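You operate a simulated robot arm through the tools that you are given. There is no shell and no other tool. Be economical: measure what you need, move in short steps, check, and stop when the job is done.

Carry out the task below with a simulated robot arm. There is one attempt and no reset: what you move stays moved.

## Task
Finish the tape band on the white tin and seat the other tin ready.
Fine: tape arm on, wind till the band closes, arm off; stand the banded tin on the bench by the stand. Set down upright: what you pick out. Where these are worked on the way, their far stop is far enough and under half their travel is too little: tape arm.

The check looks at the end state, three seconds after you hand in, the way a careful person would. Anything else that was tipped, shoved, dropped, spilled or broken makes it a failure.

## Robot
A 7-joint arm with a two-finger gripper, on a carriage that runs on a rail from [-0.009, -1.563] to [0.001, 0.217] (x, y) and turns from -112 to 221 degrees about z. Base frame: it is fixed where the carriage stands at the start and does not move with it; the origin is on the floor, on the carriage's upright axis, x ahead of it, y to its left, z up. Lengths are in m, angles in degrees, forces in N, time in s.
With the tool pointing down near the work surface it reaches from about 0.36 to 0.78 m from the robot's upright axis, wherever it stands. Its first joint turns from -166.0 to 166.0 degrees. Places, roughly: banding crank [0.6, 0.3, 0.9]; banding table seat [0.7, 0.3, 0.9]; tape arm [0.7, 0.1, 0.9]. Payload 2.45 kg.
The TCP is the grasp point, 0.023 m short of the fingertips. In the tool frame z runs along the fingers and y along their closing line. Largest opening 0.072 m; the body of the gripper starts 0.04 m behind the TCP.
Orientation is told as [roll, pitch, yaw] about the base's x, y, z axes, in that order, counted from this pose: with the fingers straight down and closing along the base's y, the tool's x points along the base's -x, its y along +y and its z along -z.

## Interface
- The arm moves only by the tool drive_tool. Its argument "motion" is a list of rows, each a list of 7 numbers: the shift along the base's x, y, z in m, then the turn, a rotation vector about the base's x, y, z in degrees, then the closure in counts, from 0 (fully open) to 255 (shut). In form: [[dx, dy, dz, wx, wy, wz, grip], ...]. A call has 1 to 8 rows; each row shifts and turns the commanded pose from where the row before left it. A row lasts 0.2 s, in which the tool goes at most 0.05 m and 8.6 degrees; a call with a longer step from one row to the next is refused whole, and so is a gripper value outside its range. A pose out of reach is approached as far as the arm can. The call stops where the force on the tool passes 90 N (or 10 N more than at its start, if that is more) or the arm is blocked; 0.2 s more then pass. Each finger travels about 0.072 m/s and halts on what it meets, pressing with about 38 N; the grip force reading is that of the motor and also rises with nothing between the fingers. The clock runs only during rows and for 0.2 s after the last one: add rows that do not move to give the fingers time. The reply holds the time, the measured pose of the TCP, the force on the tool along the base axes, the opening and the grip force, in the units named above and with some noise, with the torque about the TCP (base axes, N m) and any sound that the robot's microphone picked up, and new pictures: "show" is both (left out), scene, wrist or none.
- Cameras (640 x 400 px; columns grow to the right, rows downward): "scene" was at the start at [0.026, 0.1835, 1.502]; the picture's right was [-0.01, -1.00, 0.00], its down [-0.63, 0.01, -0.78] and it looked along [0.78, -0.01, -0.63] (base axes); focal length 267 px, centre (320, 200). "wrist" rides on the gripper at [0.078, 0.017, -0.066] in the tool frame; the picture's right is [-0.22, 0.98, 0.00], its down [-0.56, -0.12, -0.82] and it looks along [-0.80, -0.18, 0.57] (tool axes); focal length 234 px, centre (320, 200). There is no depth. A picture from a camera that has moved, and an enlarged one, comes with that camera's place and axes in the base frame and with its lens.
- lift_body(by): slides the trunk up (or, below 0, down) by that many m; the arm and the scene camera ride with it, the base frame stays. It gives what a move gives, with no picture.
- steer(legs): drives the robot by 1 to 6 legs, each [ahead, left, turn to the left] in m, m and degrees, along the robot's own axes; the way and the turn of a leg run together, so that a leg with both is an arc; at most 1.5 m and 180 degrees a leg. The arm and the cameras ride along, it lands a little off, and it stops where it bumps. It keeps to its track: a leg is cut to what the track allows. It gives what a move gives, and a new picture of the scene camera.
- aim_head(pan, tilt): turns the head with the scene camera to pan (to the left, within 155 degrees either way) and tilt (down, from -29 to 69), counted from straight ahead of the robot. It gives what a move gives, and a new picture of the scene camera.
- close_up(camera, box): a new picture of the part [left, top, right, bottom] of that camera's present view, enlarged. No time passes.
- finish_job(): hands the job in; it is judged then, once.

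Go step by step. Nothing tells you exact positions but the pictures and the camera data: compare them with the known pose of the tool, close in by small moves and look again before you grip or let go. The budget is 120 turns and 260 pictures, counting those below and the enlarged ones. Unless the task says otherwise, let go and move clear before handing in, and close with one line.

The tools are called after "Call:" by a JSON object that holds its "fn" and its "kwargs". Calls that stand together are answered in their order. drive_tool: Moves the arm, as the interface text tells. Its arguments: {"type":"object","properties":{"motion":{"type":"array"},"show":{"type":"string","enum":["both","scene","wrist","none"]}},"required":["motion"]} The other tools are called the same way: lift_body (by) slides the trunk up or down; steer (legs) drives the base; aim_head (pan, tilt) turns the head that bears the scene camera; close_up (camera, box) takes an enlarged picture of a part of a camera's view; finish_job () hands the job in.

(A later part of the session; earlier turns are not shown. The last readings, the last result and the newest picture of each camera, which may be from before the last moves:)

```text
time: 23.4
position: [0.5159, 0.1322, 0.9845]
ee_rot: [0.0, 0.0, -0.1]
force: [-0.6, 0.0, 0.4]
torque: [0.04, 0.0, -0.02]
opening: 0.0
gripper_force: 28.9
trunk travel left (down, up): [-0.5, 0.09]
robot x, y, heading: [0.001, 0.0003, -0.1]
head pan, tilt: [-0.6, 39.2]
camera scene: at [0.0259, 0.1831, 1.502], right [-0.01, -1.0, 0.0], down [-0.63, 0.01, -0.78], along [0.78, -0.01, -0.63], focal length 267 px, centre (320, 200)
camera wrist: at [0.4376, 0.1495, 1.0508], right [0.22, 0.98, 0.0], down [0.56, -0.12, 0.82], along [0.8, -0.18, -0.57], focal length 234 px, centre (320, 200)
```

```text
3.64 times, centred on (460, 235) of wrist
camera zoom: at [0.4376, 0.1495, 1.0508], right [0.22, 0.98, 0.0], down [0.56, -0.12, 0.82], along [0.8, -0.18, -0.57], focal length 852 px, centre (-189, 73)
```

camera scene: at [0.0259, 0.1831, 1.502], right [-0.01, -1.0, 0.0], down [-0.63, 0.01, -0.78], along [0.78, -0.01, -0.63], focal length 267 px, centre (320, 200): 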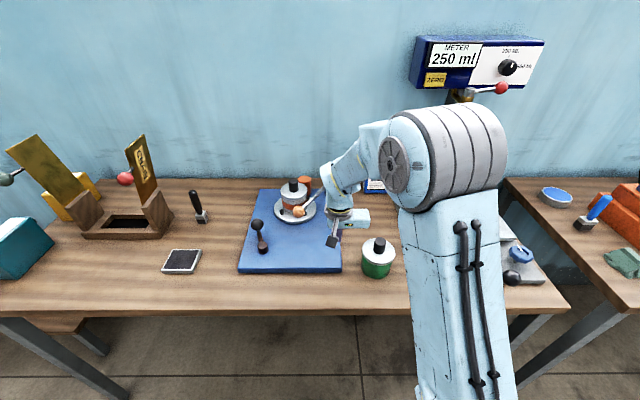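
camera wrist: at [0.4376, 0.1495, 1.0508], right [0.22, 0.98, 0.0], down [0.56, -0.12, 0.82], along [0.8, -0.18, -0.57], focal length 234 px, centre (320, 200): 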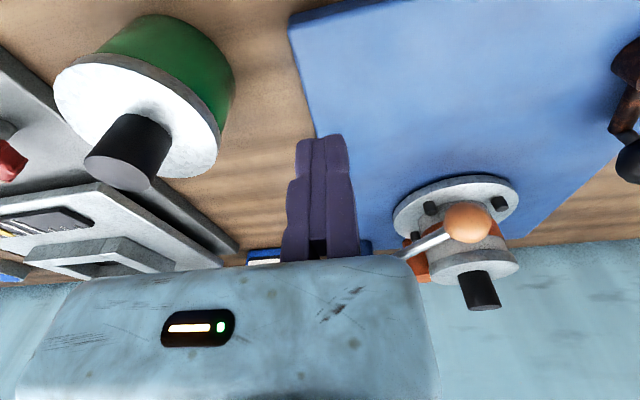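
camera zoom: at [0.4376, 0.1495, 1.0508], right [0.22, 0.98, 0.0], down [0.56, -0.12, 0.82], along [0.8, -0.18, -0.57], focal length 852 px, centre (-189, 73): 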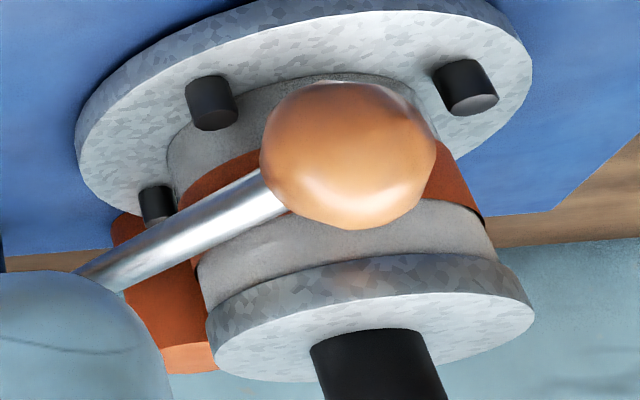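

The band shows on every visible side, and only the spot behind the ball is hidden. I'll swing the tape arm off by pushing the ball from its +y side, then inspect. First I go above the start point.

Call:
{"fn": "drive_tool", "kwargs": {"motion": [[0, 0, 0.045, 0, 0, 0, 255], [0.03, 0.03, 0, 0, 0, 0, 255], [0.03, 0.03, 0, 0, 0, 0, 255], [0.03, 0.03, 0, 0, 0, 0, 255], [0.03, 0.03, 0, 0, 0, 0, 255], [0.031, 0.028, 0, 0, 0, 0, 255], [0, 0, 0, 0, 0, 0, 255]], "show": "wrist"}}

```text
time: 25.0
position: [0.6658, 0.2788, 1.0315]
ee_rot: [0.0, 0.0, 0.0]
force: [0.0, -0.6, 0.5]
torque: [-0.02, -0.01, 0.02]
opening: 0.0001
gripper_force: 28.4
trunk travel left (down, up): [-0.5, 0.09]
robot x, y, heading: [0.0008, 0.0012, -0.1]
head pan, tilt: [-0.6, 39.2]
camera wrist: at [0.5888, 0.2944, 1.097], right [0.22, 0.98, 0.0], down [0.56, -0.12, 0.82], along [0.8, -0.18, -0.57], focal length 234 px, centre (320, 200)
```

wrist: 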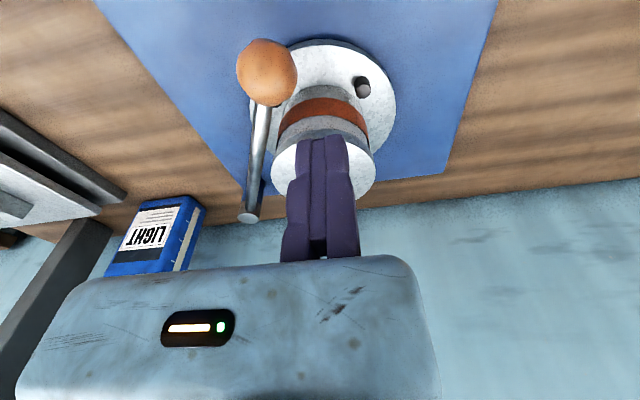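

Call:
{"fn": "drive_tool", "kwargs": {"motion": [[0, 0, -0.04, 0, 0, 0, 255], [0, 0, -0.036, 0, 0, 0, 255], [-0.013, -0.0236, 0, 0, 0, 0, 255], [-0.0126, -0.0223, 0, 0, 0, 0, 255], [-0.0099, -0.0237, 0, 0, 0, 0, 255]], "show": "wrist"}}

Call:
{"fn": "close_up", "kwargs": {"camera": "scene", "box": [230, 160, 370, 250]}}

```text
time: 26.2
position: [0.6309, 0.2076, 0.9533]
ee_rot: [0.0, 0.0, -0.1]
force: [0.6, -0.6, 0.5]
torque: [-0.02, -0.02, -0.02]
opening: 0.0
gripper_force: 28.5
trunk travel left (down, up): [-0.5, 0.09]
robot x, y, heading: [0.0026, -0.0037, 0.1]
head pan, tilt: [-0.6, 39.2]
camera wrist: at [0.5535, 0.2257, 1.0192], right [0.22, 0.98, 0.0], down [0.56, -0.13, 0.82], along [0.8, -0.18, -0.57], focal length 234 px, centre (320, 200)
```

wrist: 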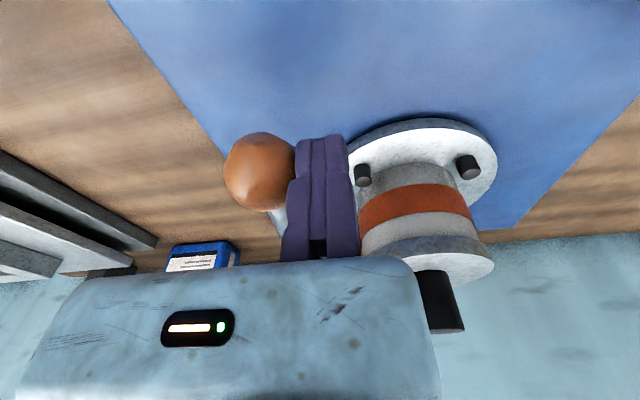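

```text
4.44 times, centred on (300, 205) of scene
camera zoom: at [0.0261, 0.1835, 1.502], right [-0.01, -1.0, 0.0], down [-0.63, 0.01, -0.78], along [0.78, -0.01, -0.63], focal length 1185 px, centre (409, 178)
```

zoom: 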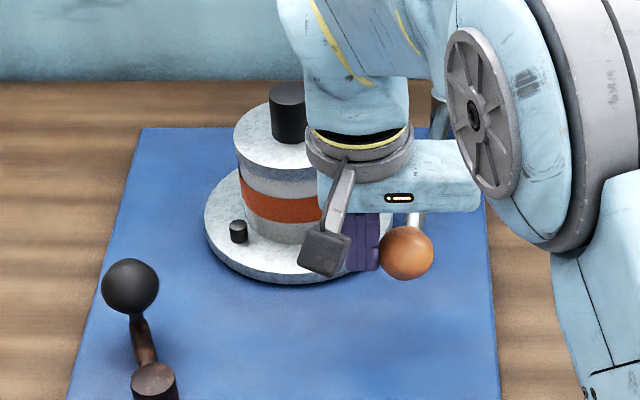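

The arm is moving off. I'll continue to its stop.

Call:
{"fn": "drive_tool", "kwargs": {"motion": [[-0.0068, -0.0247, 0, 0, 0, 0, 255], [-0.003, -0.013, 0, 0, 0, 0, 255], [0, 0, 0, 0, 0, 0, 255]], "show": "wrist"}}

Call:
{"fn": "drive_tool", "kwargs": {"motion": [[0, -0.006, 0, 0, 0, 0, 255], [0, -0.004, 0, 0, 0, 0, 255]], "show": "none"}}

```text
time: 27.0
position: [0.6195, 0.1718, 0.954]
ee_rot: [0.0, 0.0, 0.0]
force: [-0.8, 3.2, 0.9]
torque: [-0.01, 0.01, 0.03]
opening: 0.0
gripper_force: 28.7
trunk travel left (down, up): [-0.5, 0.09]
robot x, y, heading: [0.0009, 0.0032, 0.0]
head pan, tilt: [-0.6, 39.2]
camera wrist: at [0.5426, 0.1889, 1.0193], right [0.22, 0.98, 0.0], down [0.56, -0.12, 0.82], along [0.8, -0.18, -0.57], focal length 234 px, centre (320, 200)
```

wrist: 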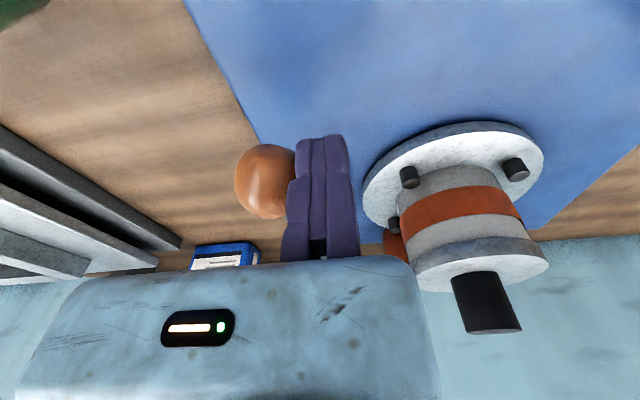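

```text
time: 27.6
position: [0.6191, 0.171, 0.9536]
ee_rot: [0.3, 0.1, 0.4]
force: [2.9, 37.2, 1.2]
torque: [0.49, -0.03, 0.29]
opening: 0.0
gripper_force: 28.4
trunk travel left (down, up): [-0.5, 0.09]
robot x, y, heading: [-0.002, 0.0007, -0.0]
head pan, tilt: [-0.6, 39.2]
```

The arm is at its off stop. I'll back away and inspect the band.

Call:
{"fn": "drive_tool", "kwargs": {"motion": [[0, 0.012, 0, 0, 0, 0, 255], [0, 0.01, 0.045, 0, 0, 0, 255], [0, 0, 0.045, 0, 0, 0, 255], [-0.02, -0.045, 0, 0, 0, 0, 255], [-0.02, -0.045, 0, 0, 0, 0, 255], [0, -0.05, 0, 0, 0, 0, 255], [0, -0.05, 0, 0, 0, 0, 255], [0, -0.05, 0, 0, 0, 0, 255]], "show": "both"}}

Call:
{"fn": "close_up", "kwargs": {"camera": "scene", "box": [230, 160, 370, 250]}}

Call:
{"fn": "close_up", "kwargs": {"camera": "wrist", "box": [400, 80, 640, 260]}}

```text
time: 29.4
position: [0.58, -0.0573, 1.043]
ee_rot: [0.0, 0.0, 0.0]
force: [0.4, 0.1, 0.1]
torque: [-0.01, -0.02, -0.03]
opening: 0.0003
gripper_force: 28.6
trunk travel left (down, up): [-0.5, 0.09]
robot x, y, heading: [0.0029, -0.0002, 0.1]
head pan, tilt: [-0.6, 39.2]
camera scene: at [0.026, 0.1835, 1.502], right [-0.01, -1.0, 0.0], down [-0.63, 0.01, -0.78], along [0.78, -0.01, -0.63], focal length 267 px, centre (320, 200)
camera wrist: at [0.5031, -0.0411, 1.1086], right [0.22, 0.98, 0.0], down [0.56, -0.12, 0.82], along [0.8, -0.18, -0.57], focal length 234 px, centre (320, 200)
```

scene: 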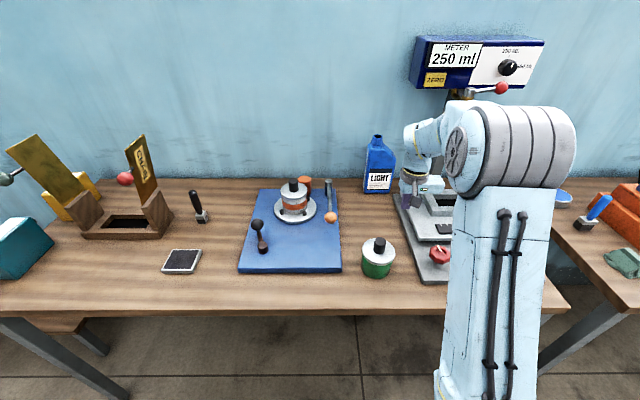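
wrist: 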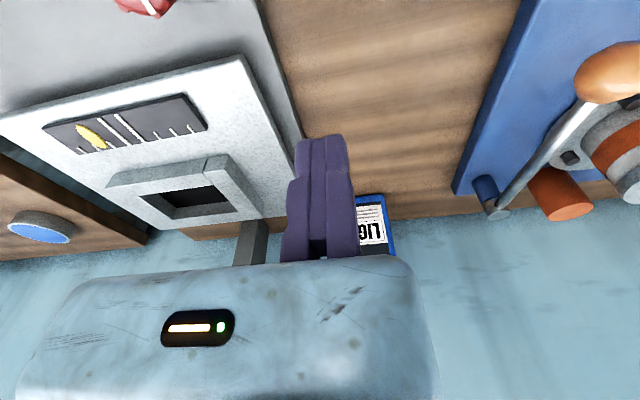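

```text
4.44 times, centred on (300, 205) of scene
camera zoom: at [0.026, 0.1835, 1.502], right [-0.01, -1.0, 0.0], down [-0.63, 0.01, -0.78], along [0.78, -0.01, -0.63], focal length 1185 px, centre (409, 178)
```

zoom: 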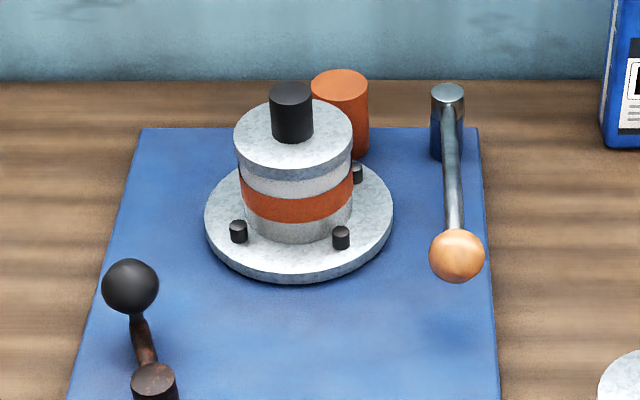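

```text
2.22 times, centred on (520, 170) of wrist
camera zoom: at [0.5031, -0.0411, 1.1086], right [0.22, 0.98, 0.0], down [0.56, -0.12, 0.82], along [0.8, -0.18, -0.57], focal length 520 px, centre (-124, 267)
```

zoom: 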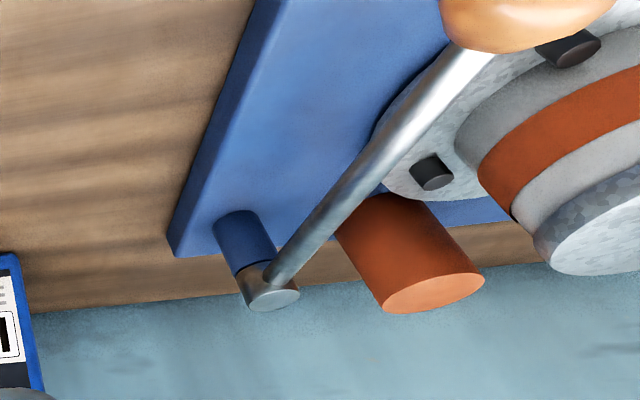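

The band is closed: the pin pattern shows the disc turned more than a full turn, and the front, left and right are all covered. The tape arm is back at its start. Reaching the white tin would be about 0.79 m from the axis, so I slide the carriage 0.2 m to the left.

Call:
{"fn": "steer", "kwargs": {"legs": [[0, 0.2, 0]]}}

```text
time: 31.0
position: [0.5806, 0.1428, 1.0438]
ee_rot: [-0.1, 0.0, 0.1]
force: [-0.4, 0.2, 0.5]
torque: [0.0, -0.02, -0.01]
opening: 0.0002
gripper_force: 27.2
trunk travel left (down, up): [-0.5, 0.09]
robot x, y, heading: [0.0009, 0.197, 0.1]
head pan, tilt: [-0.6, 39.2]
camera scene: at [0.0267, 0.3822, 1.502], right [-0.01, -1.0, 0.0], down [-0.63, 0.01, -0.78], along [0.78, -0.01, -0.63], focal length 267 px, centre (320, 200)
```

scene: 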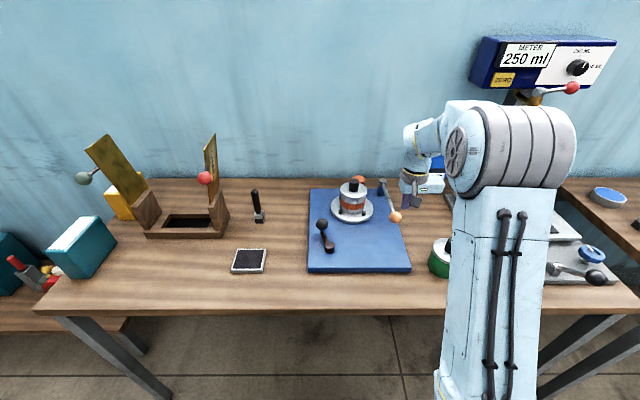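

Call:
{"fn": "drive_tool", "kwargs": {"motion": [[0, 0, 0.045, 0, 0, 0, 0], [0.022, 0.028, 0, 0, 0, 0, 0], [0.022, 0.028, 0, 0, 0, 0, 0], [0.022, 0.028, 0, 0, 0, 0, 0], [0.022, 0.028, 0, 0, 0, 0, 0], [0.022, 0.028, 0, 0, 0, 0, 0], [0, 0, 0, 0, 0, 0, 0]], "show": "wrist"}}

Call:
{"fn": "close_up", "kwargs": {"camera": "scene", "box": [300, 165, 420, 240]}}

```text
time: 32.6
position: [0.6924, 0.2817, 1.0857]
ee_rot: [0.0, 0.0, 0.1]
force: [-0.1, 0.1, 0.2]
torque: [-0.03, 0.0, -0.02]
opening: 0.0721
gripper_force: 0.0
trunk travel left (down, up): [-0.5, 0.09]
robot x, y, heading: [0.003, 0.1973, 0.2]
head pan, tilt: [-0.6, 39.2]
camera wrist: at [0.6151, 0.2982, 1.1522], right [0.22, 0.98, 0.0], down [0.56, -0.12, 0.82], along [0.8, -0.18, -0.57], focal length 234 px, centre (320, 200)
```

wrist: 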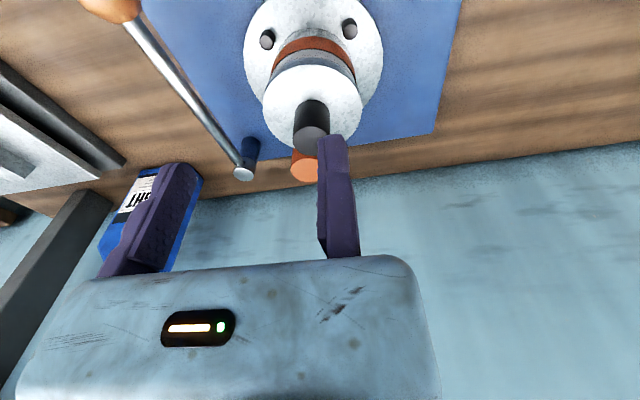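

```text
5.33 times, centred on (360, 202) of scene
camera zoom: at [0.0271, 0.3824, 1.502], right [-0.01, -1.0, 0.0], down [-0.63, 0.01, -0.78], along [0.78, -0.01, -0.63], focal length 1422 px, centre (107, 187)
```

zoom: 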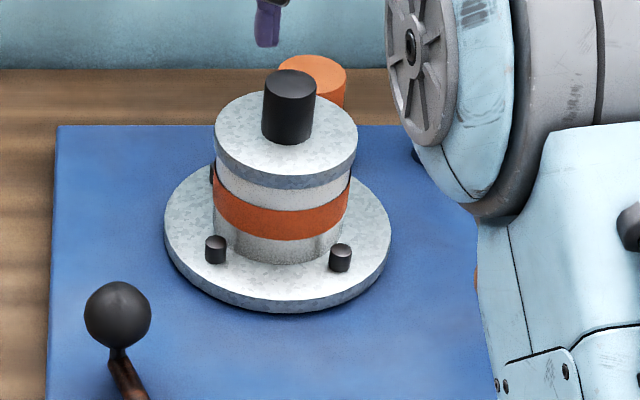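

Call:
{"fn": "drive_tool", "kwargs": {"motion": [[0.024, 0, 0, 0, 0, 0, 0], [0.0235, 0.001, 0, 0, 0, 0, 0], [0, 0, -0.03, 0, 0, 0, 0], [0, 0, -0.02, 0, 0, 0, 0], [0, 0, 0, 0, 0, 0, 0]], "show": "wrist"}}

```text
time: 33.8
position: [0.7392, 0.2821, 1.0369]
ee_rot: [0.0, 0.1, 0.0]
force: [-0.2, -0.7, -0.2]
torque: [-0.01, 0.0, 0.0]
opening: 0.0719
gripper_force: 0.0
trunk travel left (down, up): [-0.5, 0.09]
robot x, y, heading: [-0.0016, 0.2004, 0.4]
head pan, tilt: [-0.6, 39.2]
camera wrist: at [0.6627, 0.2994, 1.1032], right [0.22, 0.98, 0.0], down [0.56, -0.12, 0.82], along [0.8, -0.18, -0.57], focal length 234 px, centre (320, 200)
```

wrist: 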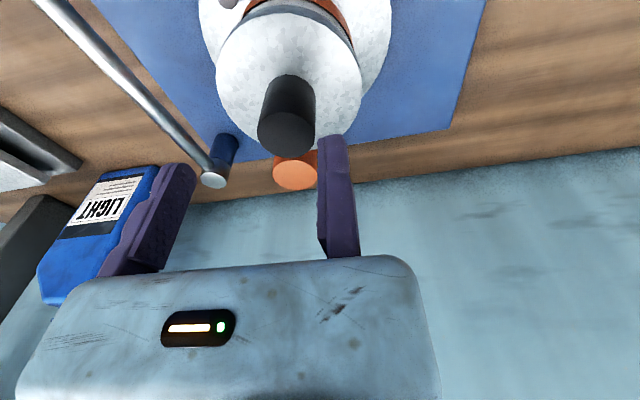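

Knob confirmed at (0.741, 0.262). Descending and gripping.

Call:
{"fn": "drive_tool", "kwargs": {"motion": [[0.002, 0, -0.02, 0, 0, 0, 0], [0, 0, -0.016, 0, 0, 0, 0], [0, 0, 0, 0, 0, 0, 0]], "show": "wrist"}}

```text
time: 34.6
position: [0.7413, 0.2838, 1.0016]
ee_rot: [-0.1, 0.1, 0.1]
force: [0.4, -0.1, 0.1]
torque: [0.0, 0.0, 0.01]
opening: 0.0719
gripper_force: 0.1
trunk travel left (down, up): [-0.5, 0.09]
robot x, y, heading: [0.0005, 0.199, -0.1]
head pan, tilt: [-0.6, 39.2]
camera wrist: at [0.6641, 0.3006, 1.0668], right [0.22, 0.98, 0.0], down [0.56, -0.12, 0.82], along [0.8, -0.18, -0.57], focal length 234 px, centre (320, 200)
```

wrist: 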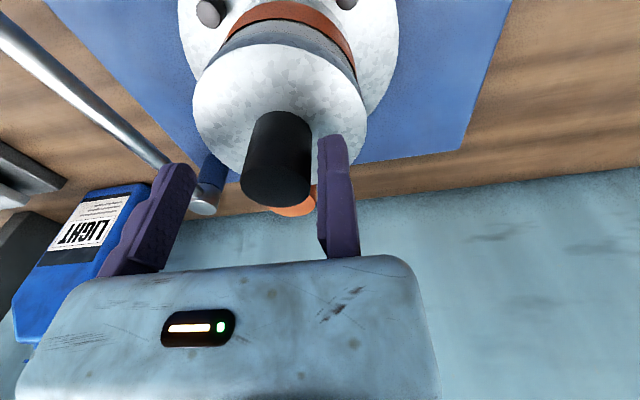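

Call:
{"fn": "drive_tool", "kwargs": {"motion": [[0, -0.005, 0, 0, 0, 0, 0], [0, 0, 0, 0, 0, 0, 160], [0, 0, 0, 0, 0, 0, 200], [0, 0, 0, 0, 0, 0, 220], [0, 0, 0, 0, 0, 0, 220]], "show": "wrist"}}

```text
time: 35.8
position: [0.7408, 0.2781, 1.0006]
ee_rot: [0.0, 0.0, 0.1]
force: [2.1, 1.0, 0.1]
torque: [0.01, -0.1, 0.02]
opening: 0.031
gripper_force: 38.0
trunk travel left (down, up): [-0.5, 0.09]
robot x, y, heading: [-0.0, 0.1979, 0.3]
head pan, tilt: [-0.6, 39.2]
camera wrist: at [0.6636, 0.2955, 1.0665], right [0.22, 0.98, 0.0], down [0.56, -0.12, 0.82], along [0.8, -0.18, -0.57], focal length 234 px, centre (320, 200)
```

wrist: 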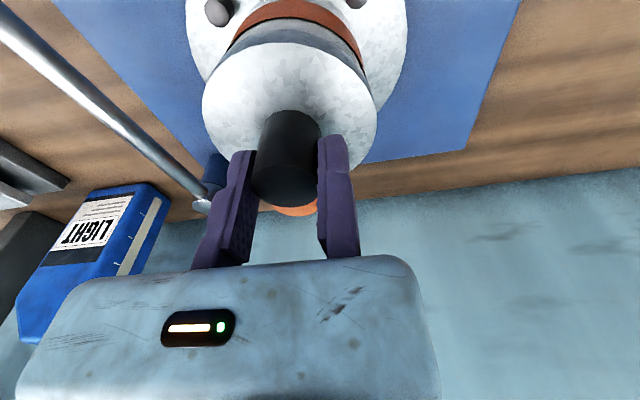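

Gripped with a 0.031 opening, so the seat centre is (0.741, 0.2626). Lifting.

Call:
{"fn": "drive_tool", "kwargs": {"motion": [[0, 0, 0.015, 0, 0, 0, 220], [0, 0, 0.03, 0, 0, 0, 220], [0, 0, 0.04, 0, 0, 0, 220], [0, 0, 0.03, 0, 0, 0, 220]], "show": "both"}}

Call:
{"fn": "close_up", "kwargs": {"camera": "scene", "box": [300, 125, 420, 240]}}

```text
time: 36.8
position: [0.7377, 0.2811, 1.1073]
ee_rot: [-0.1, -0.2, 0.3]
force: [-1.1, 0.4, -2.6]
torque: [0.03, 0.01, -0.03]
opening: 0.0313
gripper_force: 38.1
out of reach, approached as far as the arm can: row 4
trunk travel left (down, up): [-0.5, 0.09]
robot x, y, heading: [-0.0036, 0.1997, -0.1]
head pan, tilt: [-0.6, 39.2]
camera scene: at [0.0243, 0.3825, 1.5021], right [-0.01, -1.0, 0.0], down [-0.63, 0.01, -0.78], along [0.78, -0.01, -0.63], focal length 267 px, centre (320, 200)
camera wrist: at [0.6596, 0.2979, 1.1726], right [0.21, 0.98, 0.0], down [0.56, -0.12, 0.82], along [0.8, -0.18, -0.57], focal length 234 px, centre (320, 200)
```

scene: 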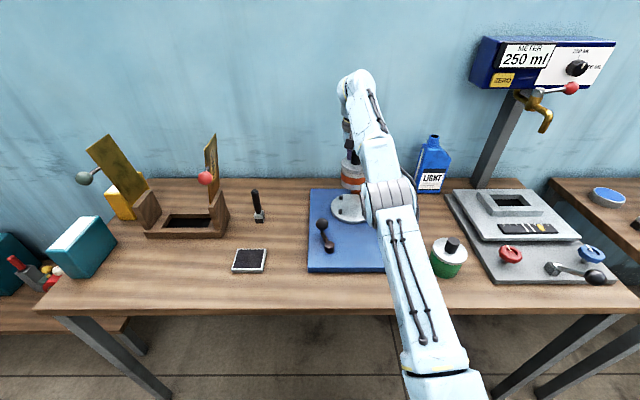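
wrist: 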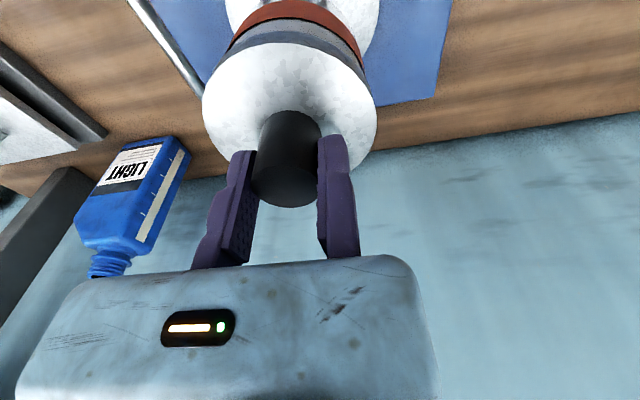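

```text
3.48 times, centred on (360, 182) of scene
camera zoom: at [0.0243, 0.3825, 1.5021], right [-0.01, -1.0, 0.0], down [-0.63, 0.01, -0.78], along [0.78, -0.01, -0.63], focal length 928 px, centre (181, 261)
```

zoom: 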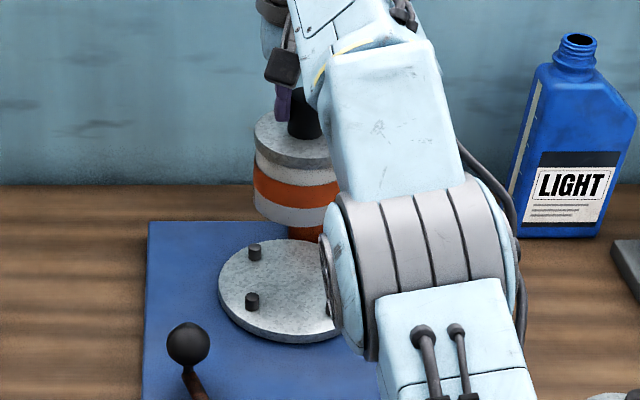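

Lifted cleanly. Now I carry it over the tape arm to the free bench strip to the right of the stand.

Call:
{"fn": "drive_tool", "kwargs": {"motion": [[-0.03, 0, 0, 0, 0, 0, 220], [-0.03, 0, 0, 0, 0, 0, 220], [0, -0.0445, 0, 0, 0, 0, 220], [0, -0.0445, 0, 0, 0, 0, 220], [0, -0.0445, 0, 0, 0, 0, 220], [0, -0.0445, 0, 0, 0, 0, 220], [0, -0.0445, 0, 0, 0, 0, 220], [0, 0, 0, 0, 0, 0, 220]], "show": "both"}}

```text
time: 38.6
position: [0.7311, 0.0846, 1.1139]
ee_rot: [0.0, 0.1, 0.0]
force: [0.2, -1.0, -4.7]
torque: [0.05, -0.06, 0.05]
opening: 0.0311
gripper_force: 37.7
out of reach, approached as far as the arm can: row 1, 2, 3, 6, 7
trunk travel left (down, up): [-0.5, 0.09]
robot x, y, heading: [0.0022, 0.1976, 0.0]
head pan, tilt: [-0.6, 39.2]
camera scene: at [0.0272, 0.3819, 1.502], right [-0.01, -1.0, 0.0], down [-0.63, 0.01, -0.78], along [0.78, -0.01, -0.63], focal length 267 px, centre (320, 200)
camera wrist: at [0.6528, 0.1015, 1.1798], right [0.22, 0.98, 0.0], down [0.56, -0.12, 0.82], along [0.8, -0.18, -0.57], focal length 234 px, centre (320, 200)
```

scene: 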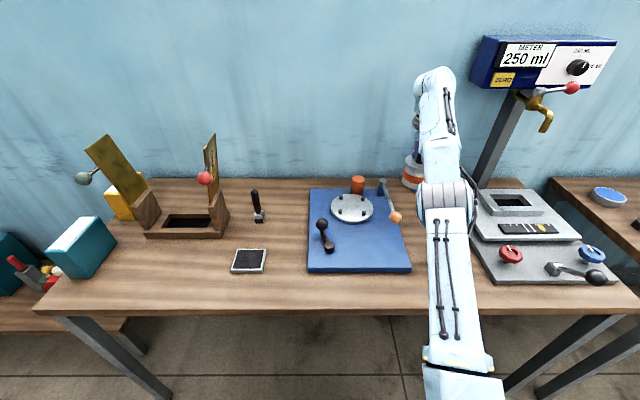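
wrist: 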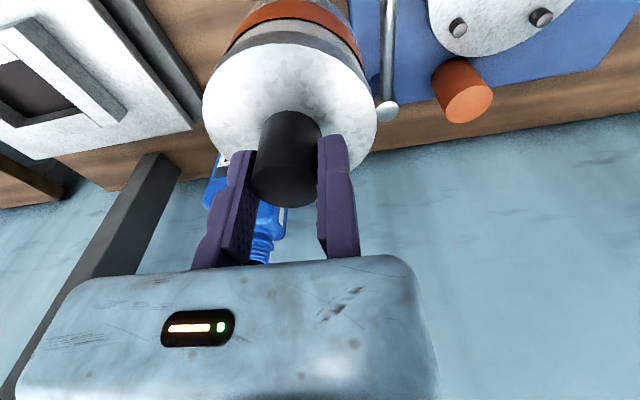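

Call:
{"fn": "drive_tool", "kwargs": {"motion": [[-0.025, 0, -0.02, 0, 0, 0, 220], [-0.025, 0, -0.01, 0, 0, 0, 220], [0, -0.015, 0, 0, 0, 0, 220], [0, -0.014, 0, 0, 0, 0, 220], [0, 0, 0, 0, 0, 0, 220]], "show": "both"}}

```text
time: 39.8
position: [0.7272, 0.0532, 1.1045]
ee_rot: [0.1, 0.0, 0.2]
force: [-1.0, -0.3, -3.9]
torque: [0.02, 0.0, 0.0]
opening: 0.0312
gripper_force: 38.6
out of reach, approached as far as the arm can: row 1, 2
trunk travel left (down, up): [-0.5, 0.09]
robot x, y, heading: [0.0029, 0.1985, -0.0]
head pan, tilt: [-0.6, 39.2]
camera scene: at [0.0271, 0.3821, 1.502], right [-0.01, -1.0, 0.0], down [-0.63, 0.01, -0.78], along [0.78, -0.01, -0.63], focal length 267 px, centre (320, 200)
camera wrist: at [0.6514, 0.0702, 1.1704], right [0.22, 0.98, 0.0], down [0.56, -0.12, 0.82], along [0.8, -0.18, -0.57], focal length 234 px, centre (320, 200)
```

scene: 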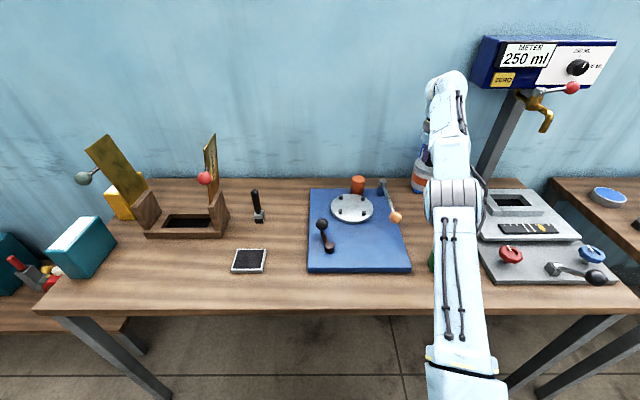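
wrist: 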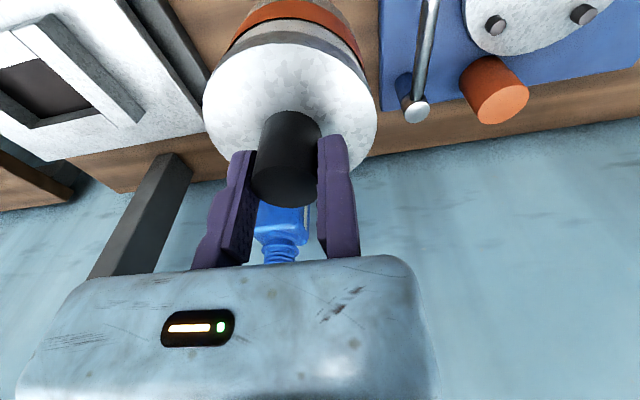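

Call:
{"fn": "drive_tool", "kwargs": {"motion": [[0, 0, -0.03, 0, 0, 0, 220], [0, 0, -0.03, 0, 0, 0, 220], [-0.015, 0, 0, 0, 0, 0, 220], [-0.015, 0, 0, 0, 0, 0, 220], [0, 0, 0, 0, 0, 0, 220]], "show": "both"}}

```text
time: 41.0
position: [0.6993, 0.0502, 1.047]
ee_rot: [-0.1, -0.1, 0.1]
force: [-0.6, 0.4, -4.5]
torque: [0.07, 0.03, -0.01]
opening: 0.0309
gripper_force: 38.0
trunk travel left (down, up): [-0.5, 0.09]
robot x, y, heading: [0.0028, 0.2039, -0.1]
head pan, tilt: [-0.6, 39.2]
camera scene: at [0.0269, 0.3821, 1.502], right [-0.01, -1.0, 0.0], down [-0.63, 0.01, -0.78], along [0.78, -0.01, -0.63], focal length 267 px, centre (320, 200)
camera wrist: at [0.6232, 0.0673, 1.112], right [0.22, 0.98, 0.0], down [0.56, -0.12, 0.82], along [0.8, -0.18, -0.57], focal length 234 px, centre (320, 200)
```

scene: 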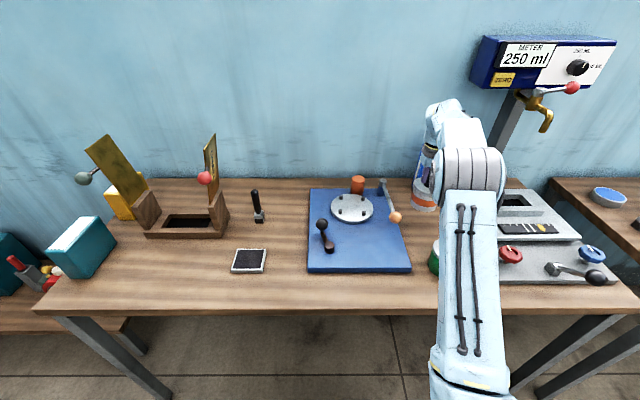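
wrist: 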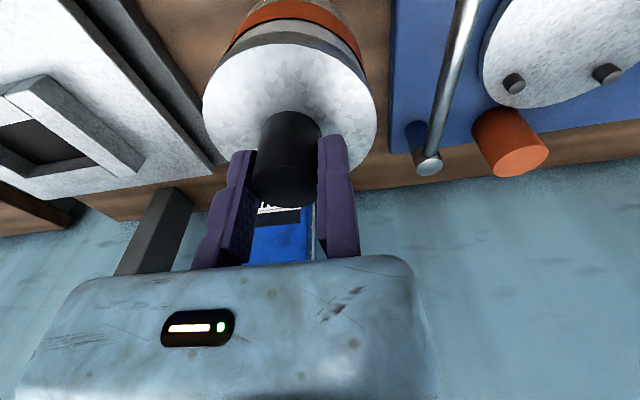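

Now I lower it toward the bench.

Call:
{"fn": "drive_tool", "kwargs": {"motion": [[0, 0, -0.03, 0, 0, 0, 220], [0, 0, -0.03, 0, 0, 0, 220], [0, 0, -0.012, 0, 0, 0, 220], [0, 0, 0, 0, 0, 0, 220]], "show": "both"}}

Call:
{"fn": "close_up", "kwargs": {"camera": "scene", "box": [380, 150, 500, 240]}}

```text
time: 42.0
position: [0.6992, 0.052, 0.9737]
ee_rot: [0.0, 0.0, 0.2]
force: [-0.5, -0.2, -4.4]
torque: [0.06, -0.01, 0.0]
opening: 0.0311
gripper_force: 37.5
trunk travel left (down, up): [-0.5, 0.09]
robot x, y, heading: [-0.0022, 0.197, -0.0]
head pan, tilt: [-0.6, 39.2]
camera scene: at [0.0271, 0.3821, 1.502], right [-0.01, -1.0, 0.0], down [-0.63, 0.01, -0.78], along [0.78, -0.01, -0.63], focal length 267 px, centre (320, 200)
camera wrist: at [0.6222, 0.0683, 1.0394], right [0.22, 0.98, 0.0], down [0.56, -0.12, 0.82], along [0.8, -0.18, -0.57], focal length 234 px, centre (320, 200)
```

scene: 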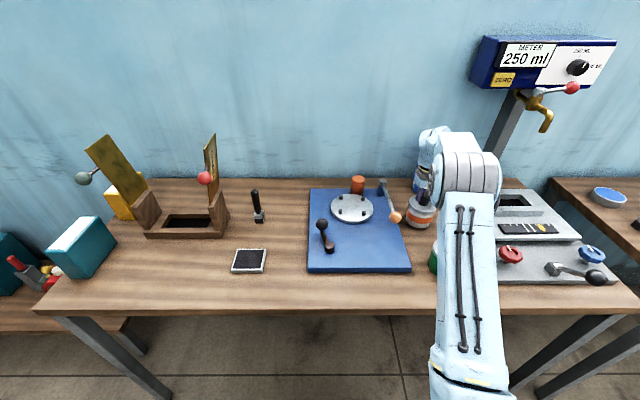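
wrist: 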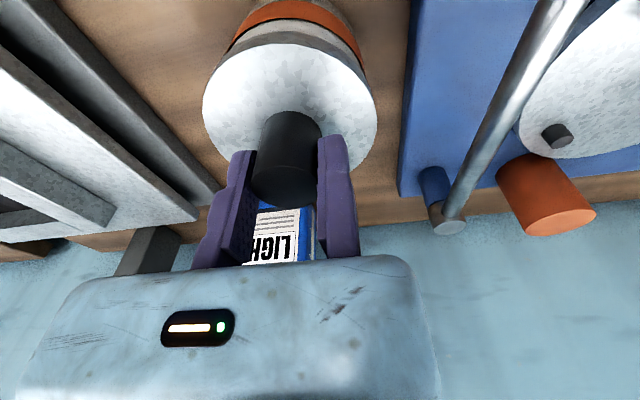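

```text
4.44 times, centred on (440, 195) of scene
camera zoom: at [0.0271, 0.3821, 1.502], right [-0.01, -1.0, 0.0], down [-0.63, 0.01, -0.78], along [0.78, -0.01, -0.63], focal length 1185 px, centre (-213, 222)
```

zoom: 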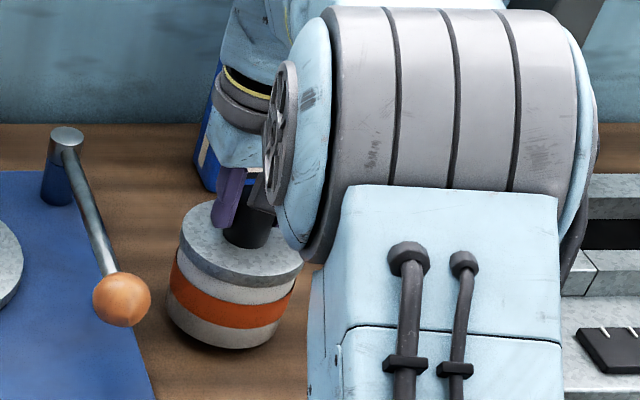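

Call:
{"fn": "drive_tool", "kwargs": {"motion": [[0, 0, -0.004, 0, 0, 0, 220], [0, 0, -0.003, 0, 0, 0, 220], [0, 0, 0, 0, 0, 0, 220]], "show": "none"}}

Call:
{"fn": "drive_tool", "kwargs": {"motion": [[0, 0, -0.002, 0, 0, 0, 220], [0, 0, 0, 0, 0, 0, 220]], "show": "none"}}

```text
time: 42.8
position: [0.6995, 0.0506, 0.9674]
ee_rot: [0.1, -0.1, 0.1]
force: [-1.1, 0.3, -3.9]
torque: [0.04, -0.01, -0.02]
opening: 0.0309
gripper_force: 37.7
trunk travel left (down, up): [-0.5, 0.09]
robot x, y, heading: [0.0003, 0.2004, 0.2]
head pan, tilt: [-0.6, 39.2]
```

```text
time: 43.4
position: [0.6993, 0.0509, 0.9649]
ee_rot: [0.0, 0.0, 0.1]
force: [0.5, 0.2, -4.7]
torque: [0.07, 0.01, 0.0]
opening: 0.0309
gripper_force: 38.1
trunk travel left (down, up): [-0.5, 0.09]
robot x, y, heading: [0.0049, 0.1988, -0.0]
head pan, tilt: [-0.6, 39.2]
```

Call:
{"fn": "drive_tool", "kwargs": {"motion": [[0, 0, -0.002, 0, 0, 0, 220], [0, 0, 0, 0, 0, 0, 220]], "show": "none"}}

Call:
{"fn": "drive_tool", "kwargs": {"motion": [[0, 0, -0.002, 0, 0, 0, 220], [0, 0, 0, 0, 0, 0, 220]], "show": "none"}}

Call:
{"fn": "drive_tool", "kwargs": {"motion": [[0, 0, -0.002, 0, 0, 0, 220], [0, 0, 0, 0, 0, 0, 220]], "show": "wrist"}}

```text
time: 44.0
position: [0.7002, 0.0521, 0.9629]
ee_rot: [0.0, 0.0, 0.1]
force: [1.0, -0.3, -4.3]
torque: [0.06, 0.01, 0.03]
opening: 0.0308
gripper_force: 38.2
trunk travel left (down, up): [-0.5, 0.09]
robot x, y, heading: [0.0004, 0.1998, 0.1]
head pan, tilt: [-0.6, 39.2]
```

```text
time: 44.6
position: [0.7002, 0.0511, 0.9613]
ee_rot: [0.0, 0.0, 0.2]
force: [0.7, -0.2, -4.6]
torque: [0.07, -0.01, -0.01]
opening: 0.0312
gripper_force: 37.7
trunk travel left (down, up): [-0.5, 0.09]
robot x, y, heading: [0.0011, 0.2009, -0.0]
head pan, tilt: [-0.6, 39.2]
```

```text
time: 45.2
position: [0.6985, 0.0514, 0.9608]
ee_rot: [-0.1, -0.1, 0.0]
force: [-2.3, 0.8, 5.0]
torque: [0.03, -0.11, 0.0]
opening: 0.031
gripper_force: 37.9
trunk travel left (down, up): [-0.5, 0.09]
robot x, y, heading: [0.0058, 0.2009, 0.1]
head pan, tilt: [-0.6, 39.2]
camera wrist: at [0.6221, 0.0683, 1.0261], right [0.22, 0.98, 0.0], down [0.56, -0.12, 0.82], along [0.8, -0.18, -0.57], focal length 234 px, centre (320, 200)
```

wrist: 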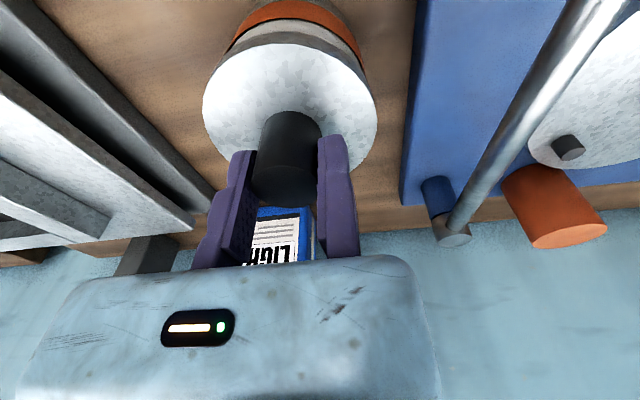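

It touched the bench: force z went from -4.6 to +5 at TCP z 0.961. Releasing and rising.

Call:
{"fn": "drive_tool", "kwargs": {"motion": [[0, 0, 0, 0, 0, 0, 150], [0, 0.003, 0, 0, 0, 0, 50], [0, 0.003, 0, 0, 0, 0, 0], [0, 0, 0, 0, 0, 0, 0], [0, 0, 0.03, 0, 0, 0, 0], [0, 0, 0.03, 0, 0, 0, 0], [-0.03, 0, 0.02, 0, 0, 0, 0], [-0.04, 0, 0, 0, 0, 0, 0]], "show": "both"}}

```text
time: 47.0
position: [0.6296, 0.0571, 1.0417]
ee_rot: [0.0, 0.0, 0.2]
force: [-0.8, -0.1, -0.6]
torque: [-0.04, -0.01, 0.02]
opening: 0.0721
gripper_force: 0.1
trunk travel left (down, up): [-0.5, 0.09]
robot x, y, heading: [-0.0022, 0.196, 0.1]
head pan, tilt: [-0.6, 39.2]
camera scene: at [0.0268, 0.3822, 1.502], right [-0.01, -1.0, 0.0], down [-0.63, 0.01, -0.78], along [0.78, -0.01, -0.63], focal length 267 px, centre (320, 200)
camera wrist: at [0.5528, 0.0752, 1.1073], right [0.22, 0.98, 0.0], down [0.56, -0.12, 0.82], along [0.8, -0.18, -0.57], focal length 234 px, centre (320, 200)
```

scene: 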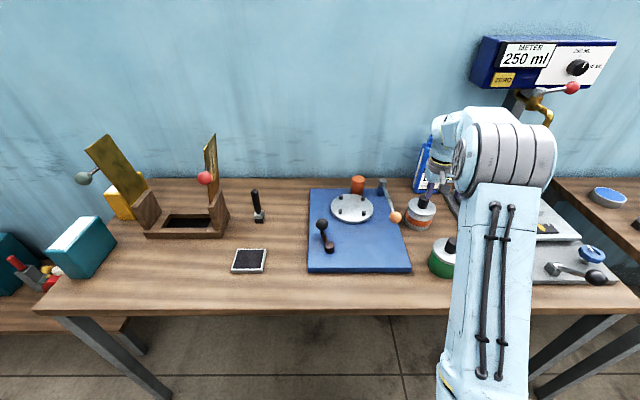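
wrist: 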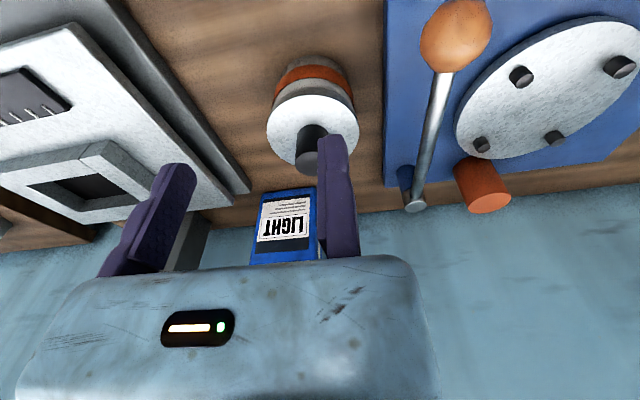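

The white tin stands upright. Now I go above the green tin.

Call:
{"fn": "drive_tool", "kwargs": {"motion": [[-0.04, -0.005, 0, 0, 0, 0, 0], [-0.04, -0.01, 0, 0, 0, 0, 0], [-0.04, -0.008, 0, 0, 0, 0, 0], [0, 0, -0.02, 0, 0, 0, 0], [0, 0, 0, 0, 0, 0, 0]], "show": "both"}}

```text
time: 48.2
position: [0.5089, 0.0348, 1.0191]
ee_rot: [0.0, 0.0, 0.1]
force: [0.0, -0.5, -0.9]
torque: [0.03, -0.03, 0.0]
opening: 0.0721
gripper_force: 0.0
trunk travel left (down, up): [-0.5, 0.09]
robot x, y, heading: [-0.0035, 0.1997, -0.0]
head pan, tilt: [-0.6, 39.2]
camera scene: at [0.0271, 0.3821, 1.502], right [-0.01, -1.0, 0.0], down [-0.63, 0.01, -0.78], along [0.78, -0.01, -0.63], focal length 267 px, centre (320, 200)
camera wrist: at [0.4325, 0.0512, 1.0851], right [0.22, 0.98, 0.0], down [0.56, -0.12, 0.82], along [0.8, -0.18, -0.57], focal length 234 px, centre (320, 200)
```

scene: 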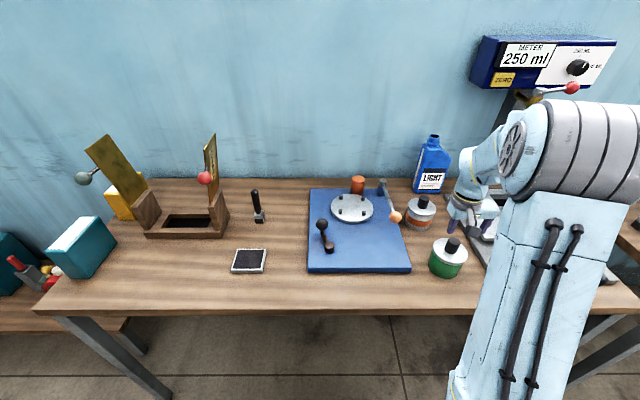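
wrist: 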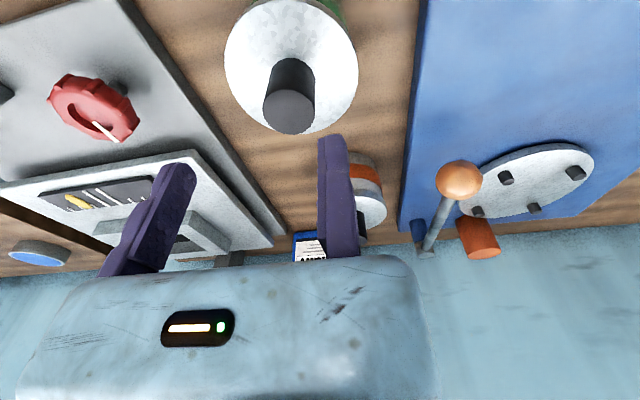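

Call:
{"fn": "drive_tool", "kwargs": {"motion": [[0.001, 0, -0.03, 0, 0, 0, 0], [0, 0, -0.026, 0, 0, 0, 0], [0, 0, 0, 0, 0, 0, 0]], "show": "wrist"}}

```text
time: 49.0
position: [0.5114, 0.0336, 0.9639]
ee_rot: [0.0, 0.0, 0.1]
force: [-0.4, 0.0, -0.2]
torque: [-0.06, 0.0, 0.0]
opening: 0.0723
gripper_force: 0.1
trunk travel left (down, up): [-0.5, 0.09]
robot x, y, heading: [-0.0023, 0.1975, -0.1]
head pan, tilt: [-0.6, 39.2]
camera wrist: at [0.4336, 0.0511, 1.0292], right [0.22, 0.98, 0.0], down [0.56, -0.12, 0.82], along [0.8, -0.18, -0.57], focal length 234 px, centre (320, 200)
```

wrist: 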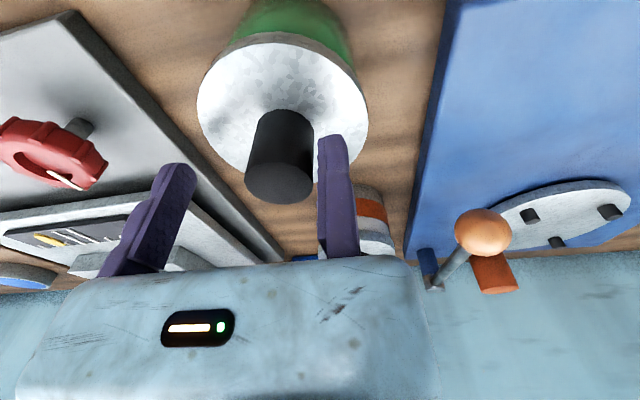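

Call:
{"fn": "drive_tool", "kwargs": {"motion": [[-0.001, -0.002, -0.003, 0, 0, 0, 0], [0, 0, 0, 0, 0, 0, 160], [0, 0, 0, 0, 0, 0, 200], [0, 0, 0, 0, 0, 0, 220], [0, 0, 0, 0, 0, 0, 220]], "show": "wrist"}}

```text
time: 50.2
position: [0.51, 0.0313, 0.962]
ee_rot: [-0.1, 0.0, 0.2]
force: [-0.8, -2.1, 0.8]
torque: [-0.09, -0.02, -0.05]
opening: 0.0311
gripper_force: 38.1
trunk travel left (down, up): [-0.5, 0.09]
robot x, y, heading: [0.0017, 0.1974, 0.1]
head pan, tilt: [-0.6, 39.2]
camera wrist: at [0.4321, 0.049, 1.0268], right [0.22, 0.98, 0.0], down [0.56, -0.12, 0.82], along [0.8, -0.18, -0.57], focal length 234 px, centre (320, 200)
```

wrist: 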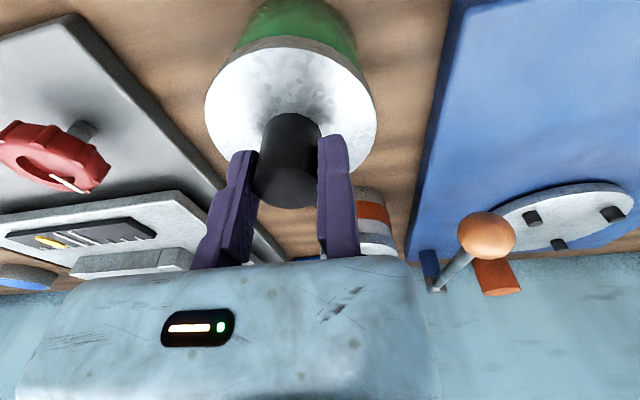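

Call:
{"fn": "drive_tool", "kwargs": {"motion": [[0, 0, 0.02, 0, 0, 0, 220], [0, 0, 0.04, 0, 0, 0, 220], [0, 0, 0.04, 0, 0, 0, 220], [0, 0, 0.028, 0, 0, 0, 220], [0, 0, 0, 0, 0, 0, 220]], "show": "wrist"}}

Call:
{"fn": "drive_tool", "kwargs": {"motion": [[0, 0.04, 0, 0, 0, 0, 220], [0, 0.041, 0, 0, 0, 0, 220], [0, 0.041, 0, 0, 0, 0, 220], [0, 0.041, 0, 0, 0, 0, 220], [0, 0.042, 0, 0, 0, 0, 220], [0, 0.042, 0, 0, 0, 0, 220], [0, 0, 0, 0, 0, 0, 220]], "show": "both"}}

```text
time: 51.4
position: [0.5083, 0.0316, 1.0889]
ee_rot: [0.0, 0.1, 0.1]
force: [-1.0, 0.1, -4.4]
torque: [0.06, -0.04, 0.01]
opening: 0.031
gripper_force: 38.5
trunk travel left (down, up): [-0.5, 0.09]
robot x, y, heading: [0.0056, 0.2013, 0.1]
head pan, tilt: [-0.6, 39.2]
camera wrist: at [0.4318, 0.0488, 1.1542], right [0.22, 0.98, 0.0], down [0.56, -0.12, 0.82], along [0.8, -0.18, -0.57], focal length 234 px, centre (320, 200)
```

wrist: 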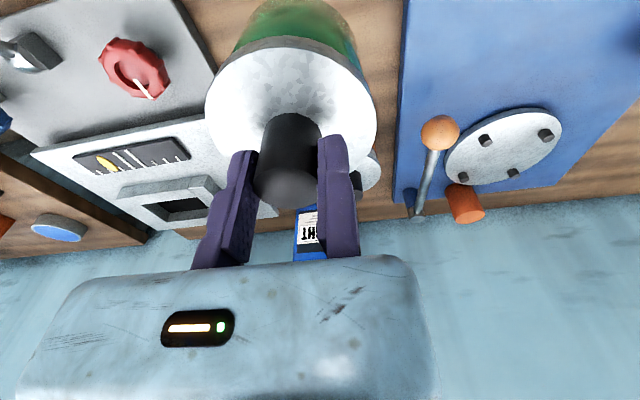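

```text
time: 53.0
position: [0.512, 0.2798, 1.09]
ee_rot: [0.1, 0.0, 0.2]
force: [0.1, -0.1, -5.1]
torque: [0.11, 0.02, 0.06]
opening: 0.031
gripper_force: 37.9
trunk travel left (down, up): [-0.5, 0.09]
robot x, y, heading: [-0.0015, 0.2002, 0.1]
head pan, tilt: [-0.6, 39.2]
camera scene: at [0.0271, 0.3825, 1.5019], right [-0.01, -1.0, 0.0], down [-0.63, 0.01, -0.78], along [0.78, -0.01, -0.63], focal length 267 px, centre (320, 200)
camera wrist: at [0.4346, 0.2966, 1.1549], right [0.22, 0.98, 0.0], down [0.56, -0.12, 0.82], along [0.8, -0.18, -0.57], focal length 234 px, centre (320, 200)
```

scene: 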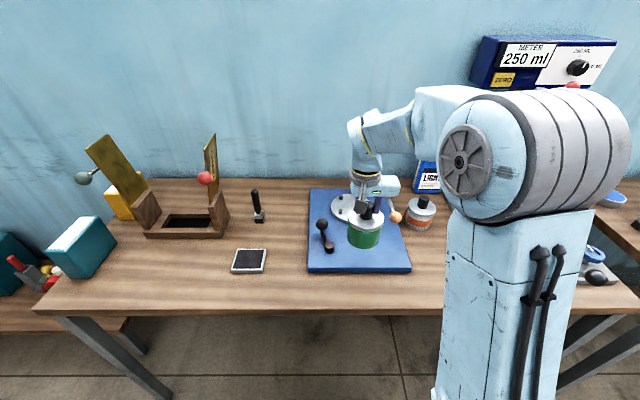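
wrist: 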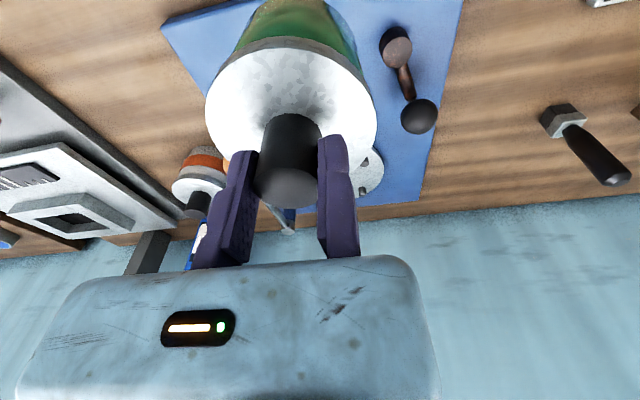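

Call:
{"fn": "drive_tool", "kwargs": {"motion": [[0.045, 0, 0, 0, 0, 0, 220], [0.045, 0, 0, 0, 0, 0, 220], [0.046, 0, -0.01, 0, 0, 0, 220], [0.046, 0, -0.01, 0, 0, 0, 220], [0.047, -0.0015, -0.01, 0, 0, 0, 220], [0, 0, -0.015, 0, 0, 0, 220], [0, 0, 0, 0, 0, 0, 220]], "show": "both"}}

Call:
{"fn": "close_up", "kwargs": {"camera": "scene", "box": [300, 145, 420, 240]}}

```text
time: 54.6
position: [0.7385, 0.2775, 1.0454]
ee_rot: [0.1, -0.1, 0.1]
force: [0.5, -0.2, -5.1]
torque: [0.08, 0.05, 0.04]
opening: 0.0313
gripper_force: 38.0
trunk travel left (down, up): [-0.5, 0.09]
robot x, y, heading: [-0.0007, 0.2023, -0.1]
head pan, tilt: [-0.6, 39.2]
camera scene: at [0.0267, 0.3822, 1.502], right [-0.01, -1.0, 0.0], down [-0.63, 0.01, -0.78], along [0.78, -0.01, -0.63], focal length 267 px, centre (320, 200)
camera wrist: at [0.6608, 0.2943, 1.1104], right [0.22, 0.98, 0.0], down [0.56, -0.12, 0.82], along [0.8, -0.18, -0.57], focal length 234 px, centre (320, 200)
```

scene: 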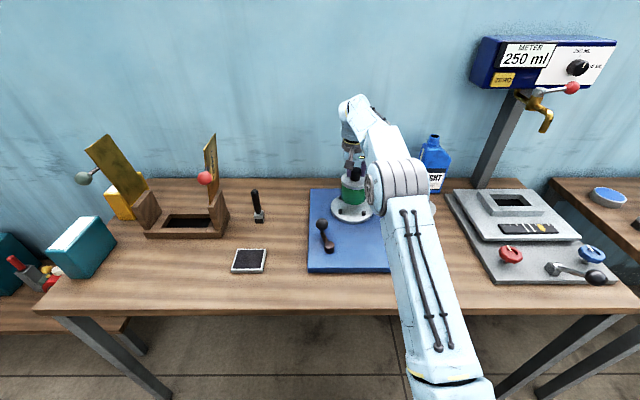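
wrist: 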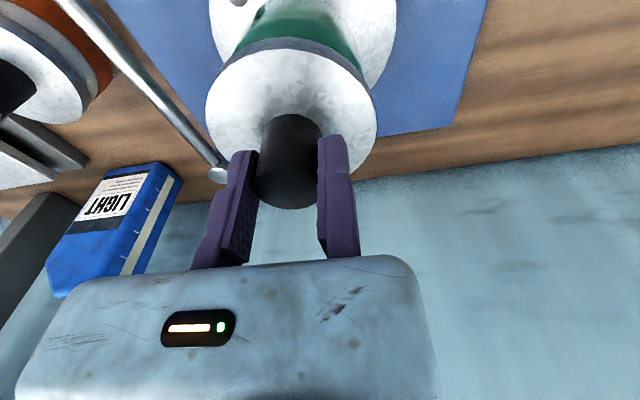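

```text
4.21 times, centred on (360, 192) of scene
camera zoom: at [0.0267, 0.3822, 1.502], right [-0.01, -1.0, 0.0], down [-0.63, 0.01, -0.78], along [0.78, -0.01, -0.63], focal length 1123 px, centre (152, 232)
```

zoom: 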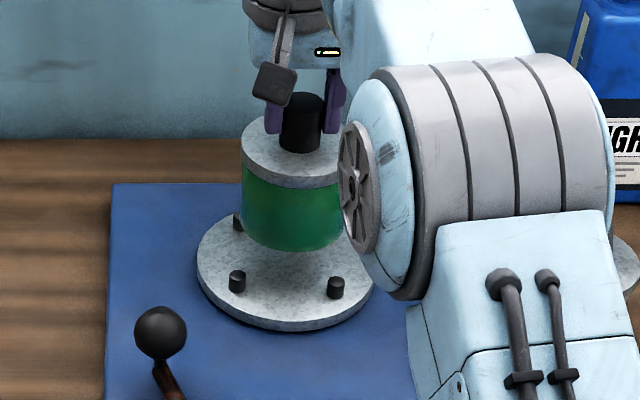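

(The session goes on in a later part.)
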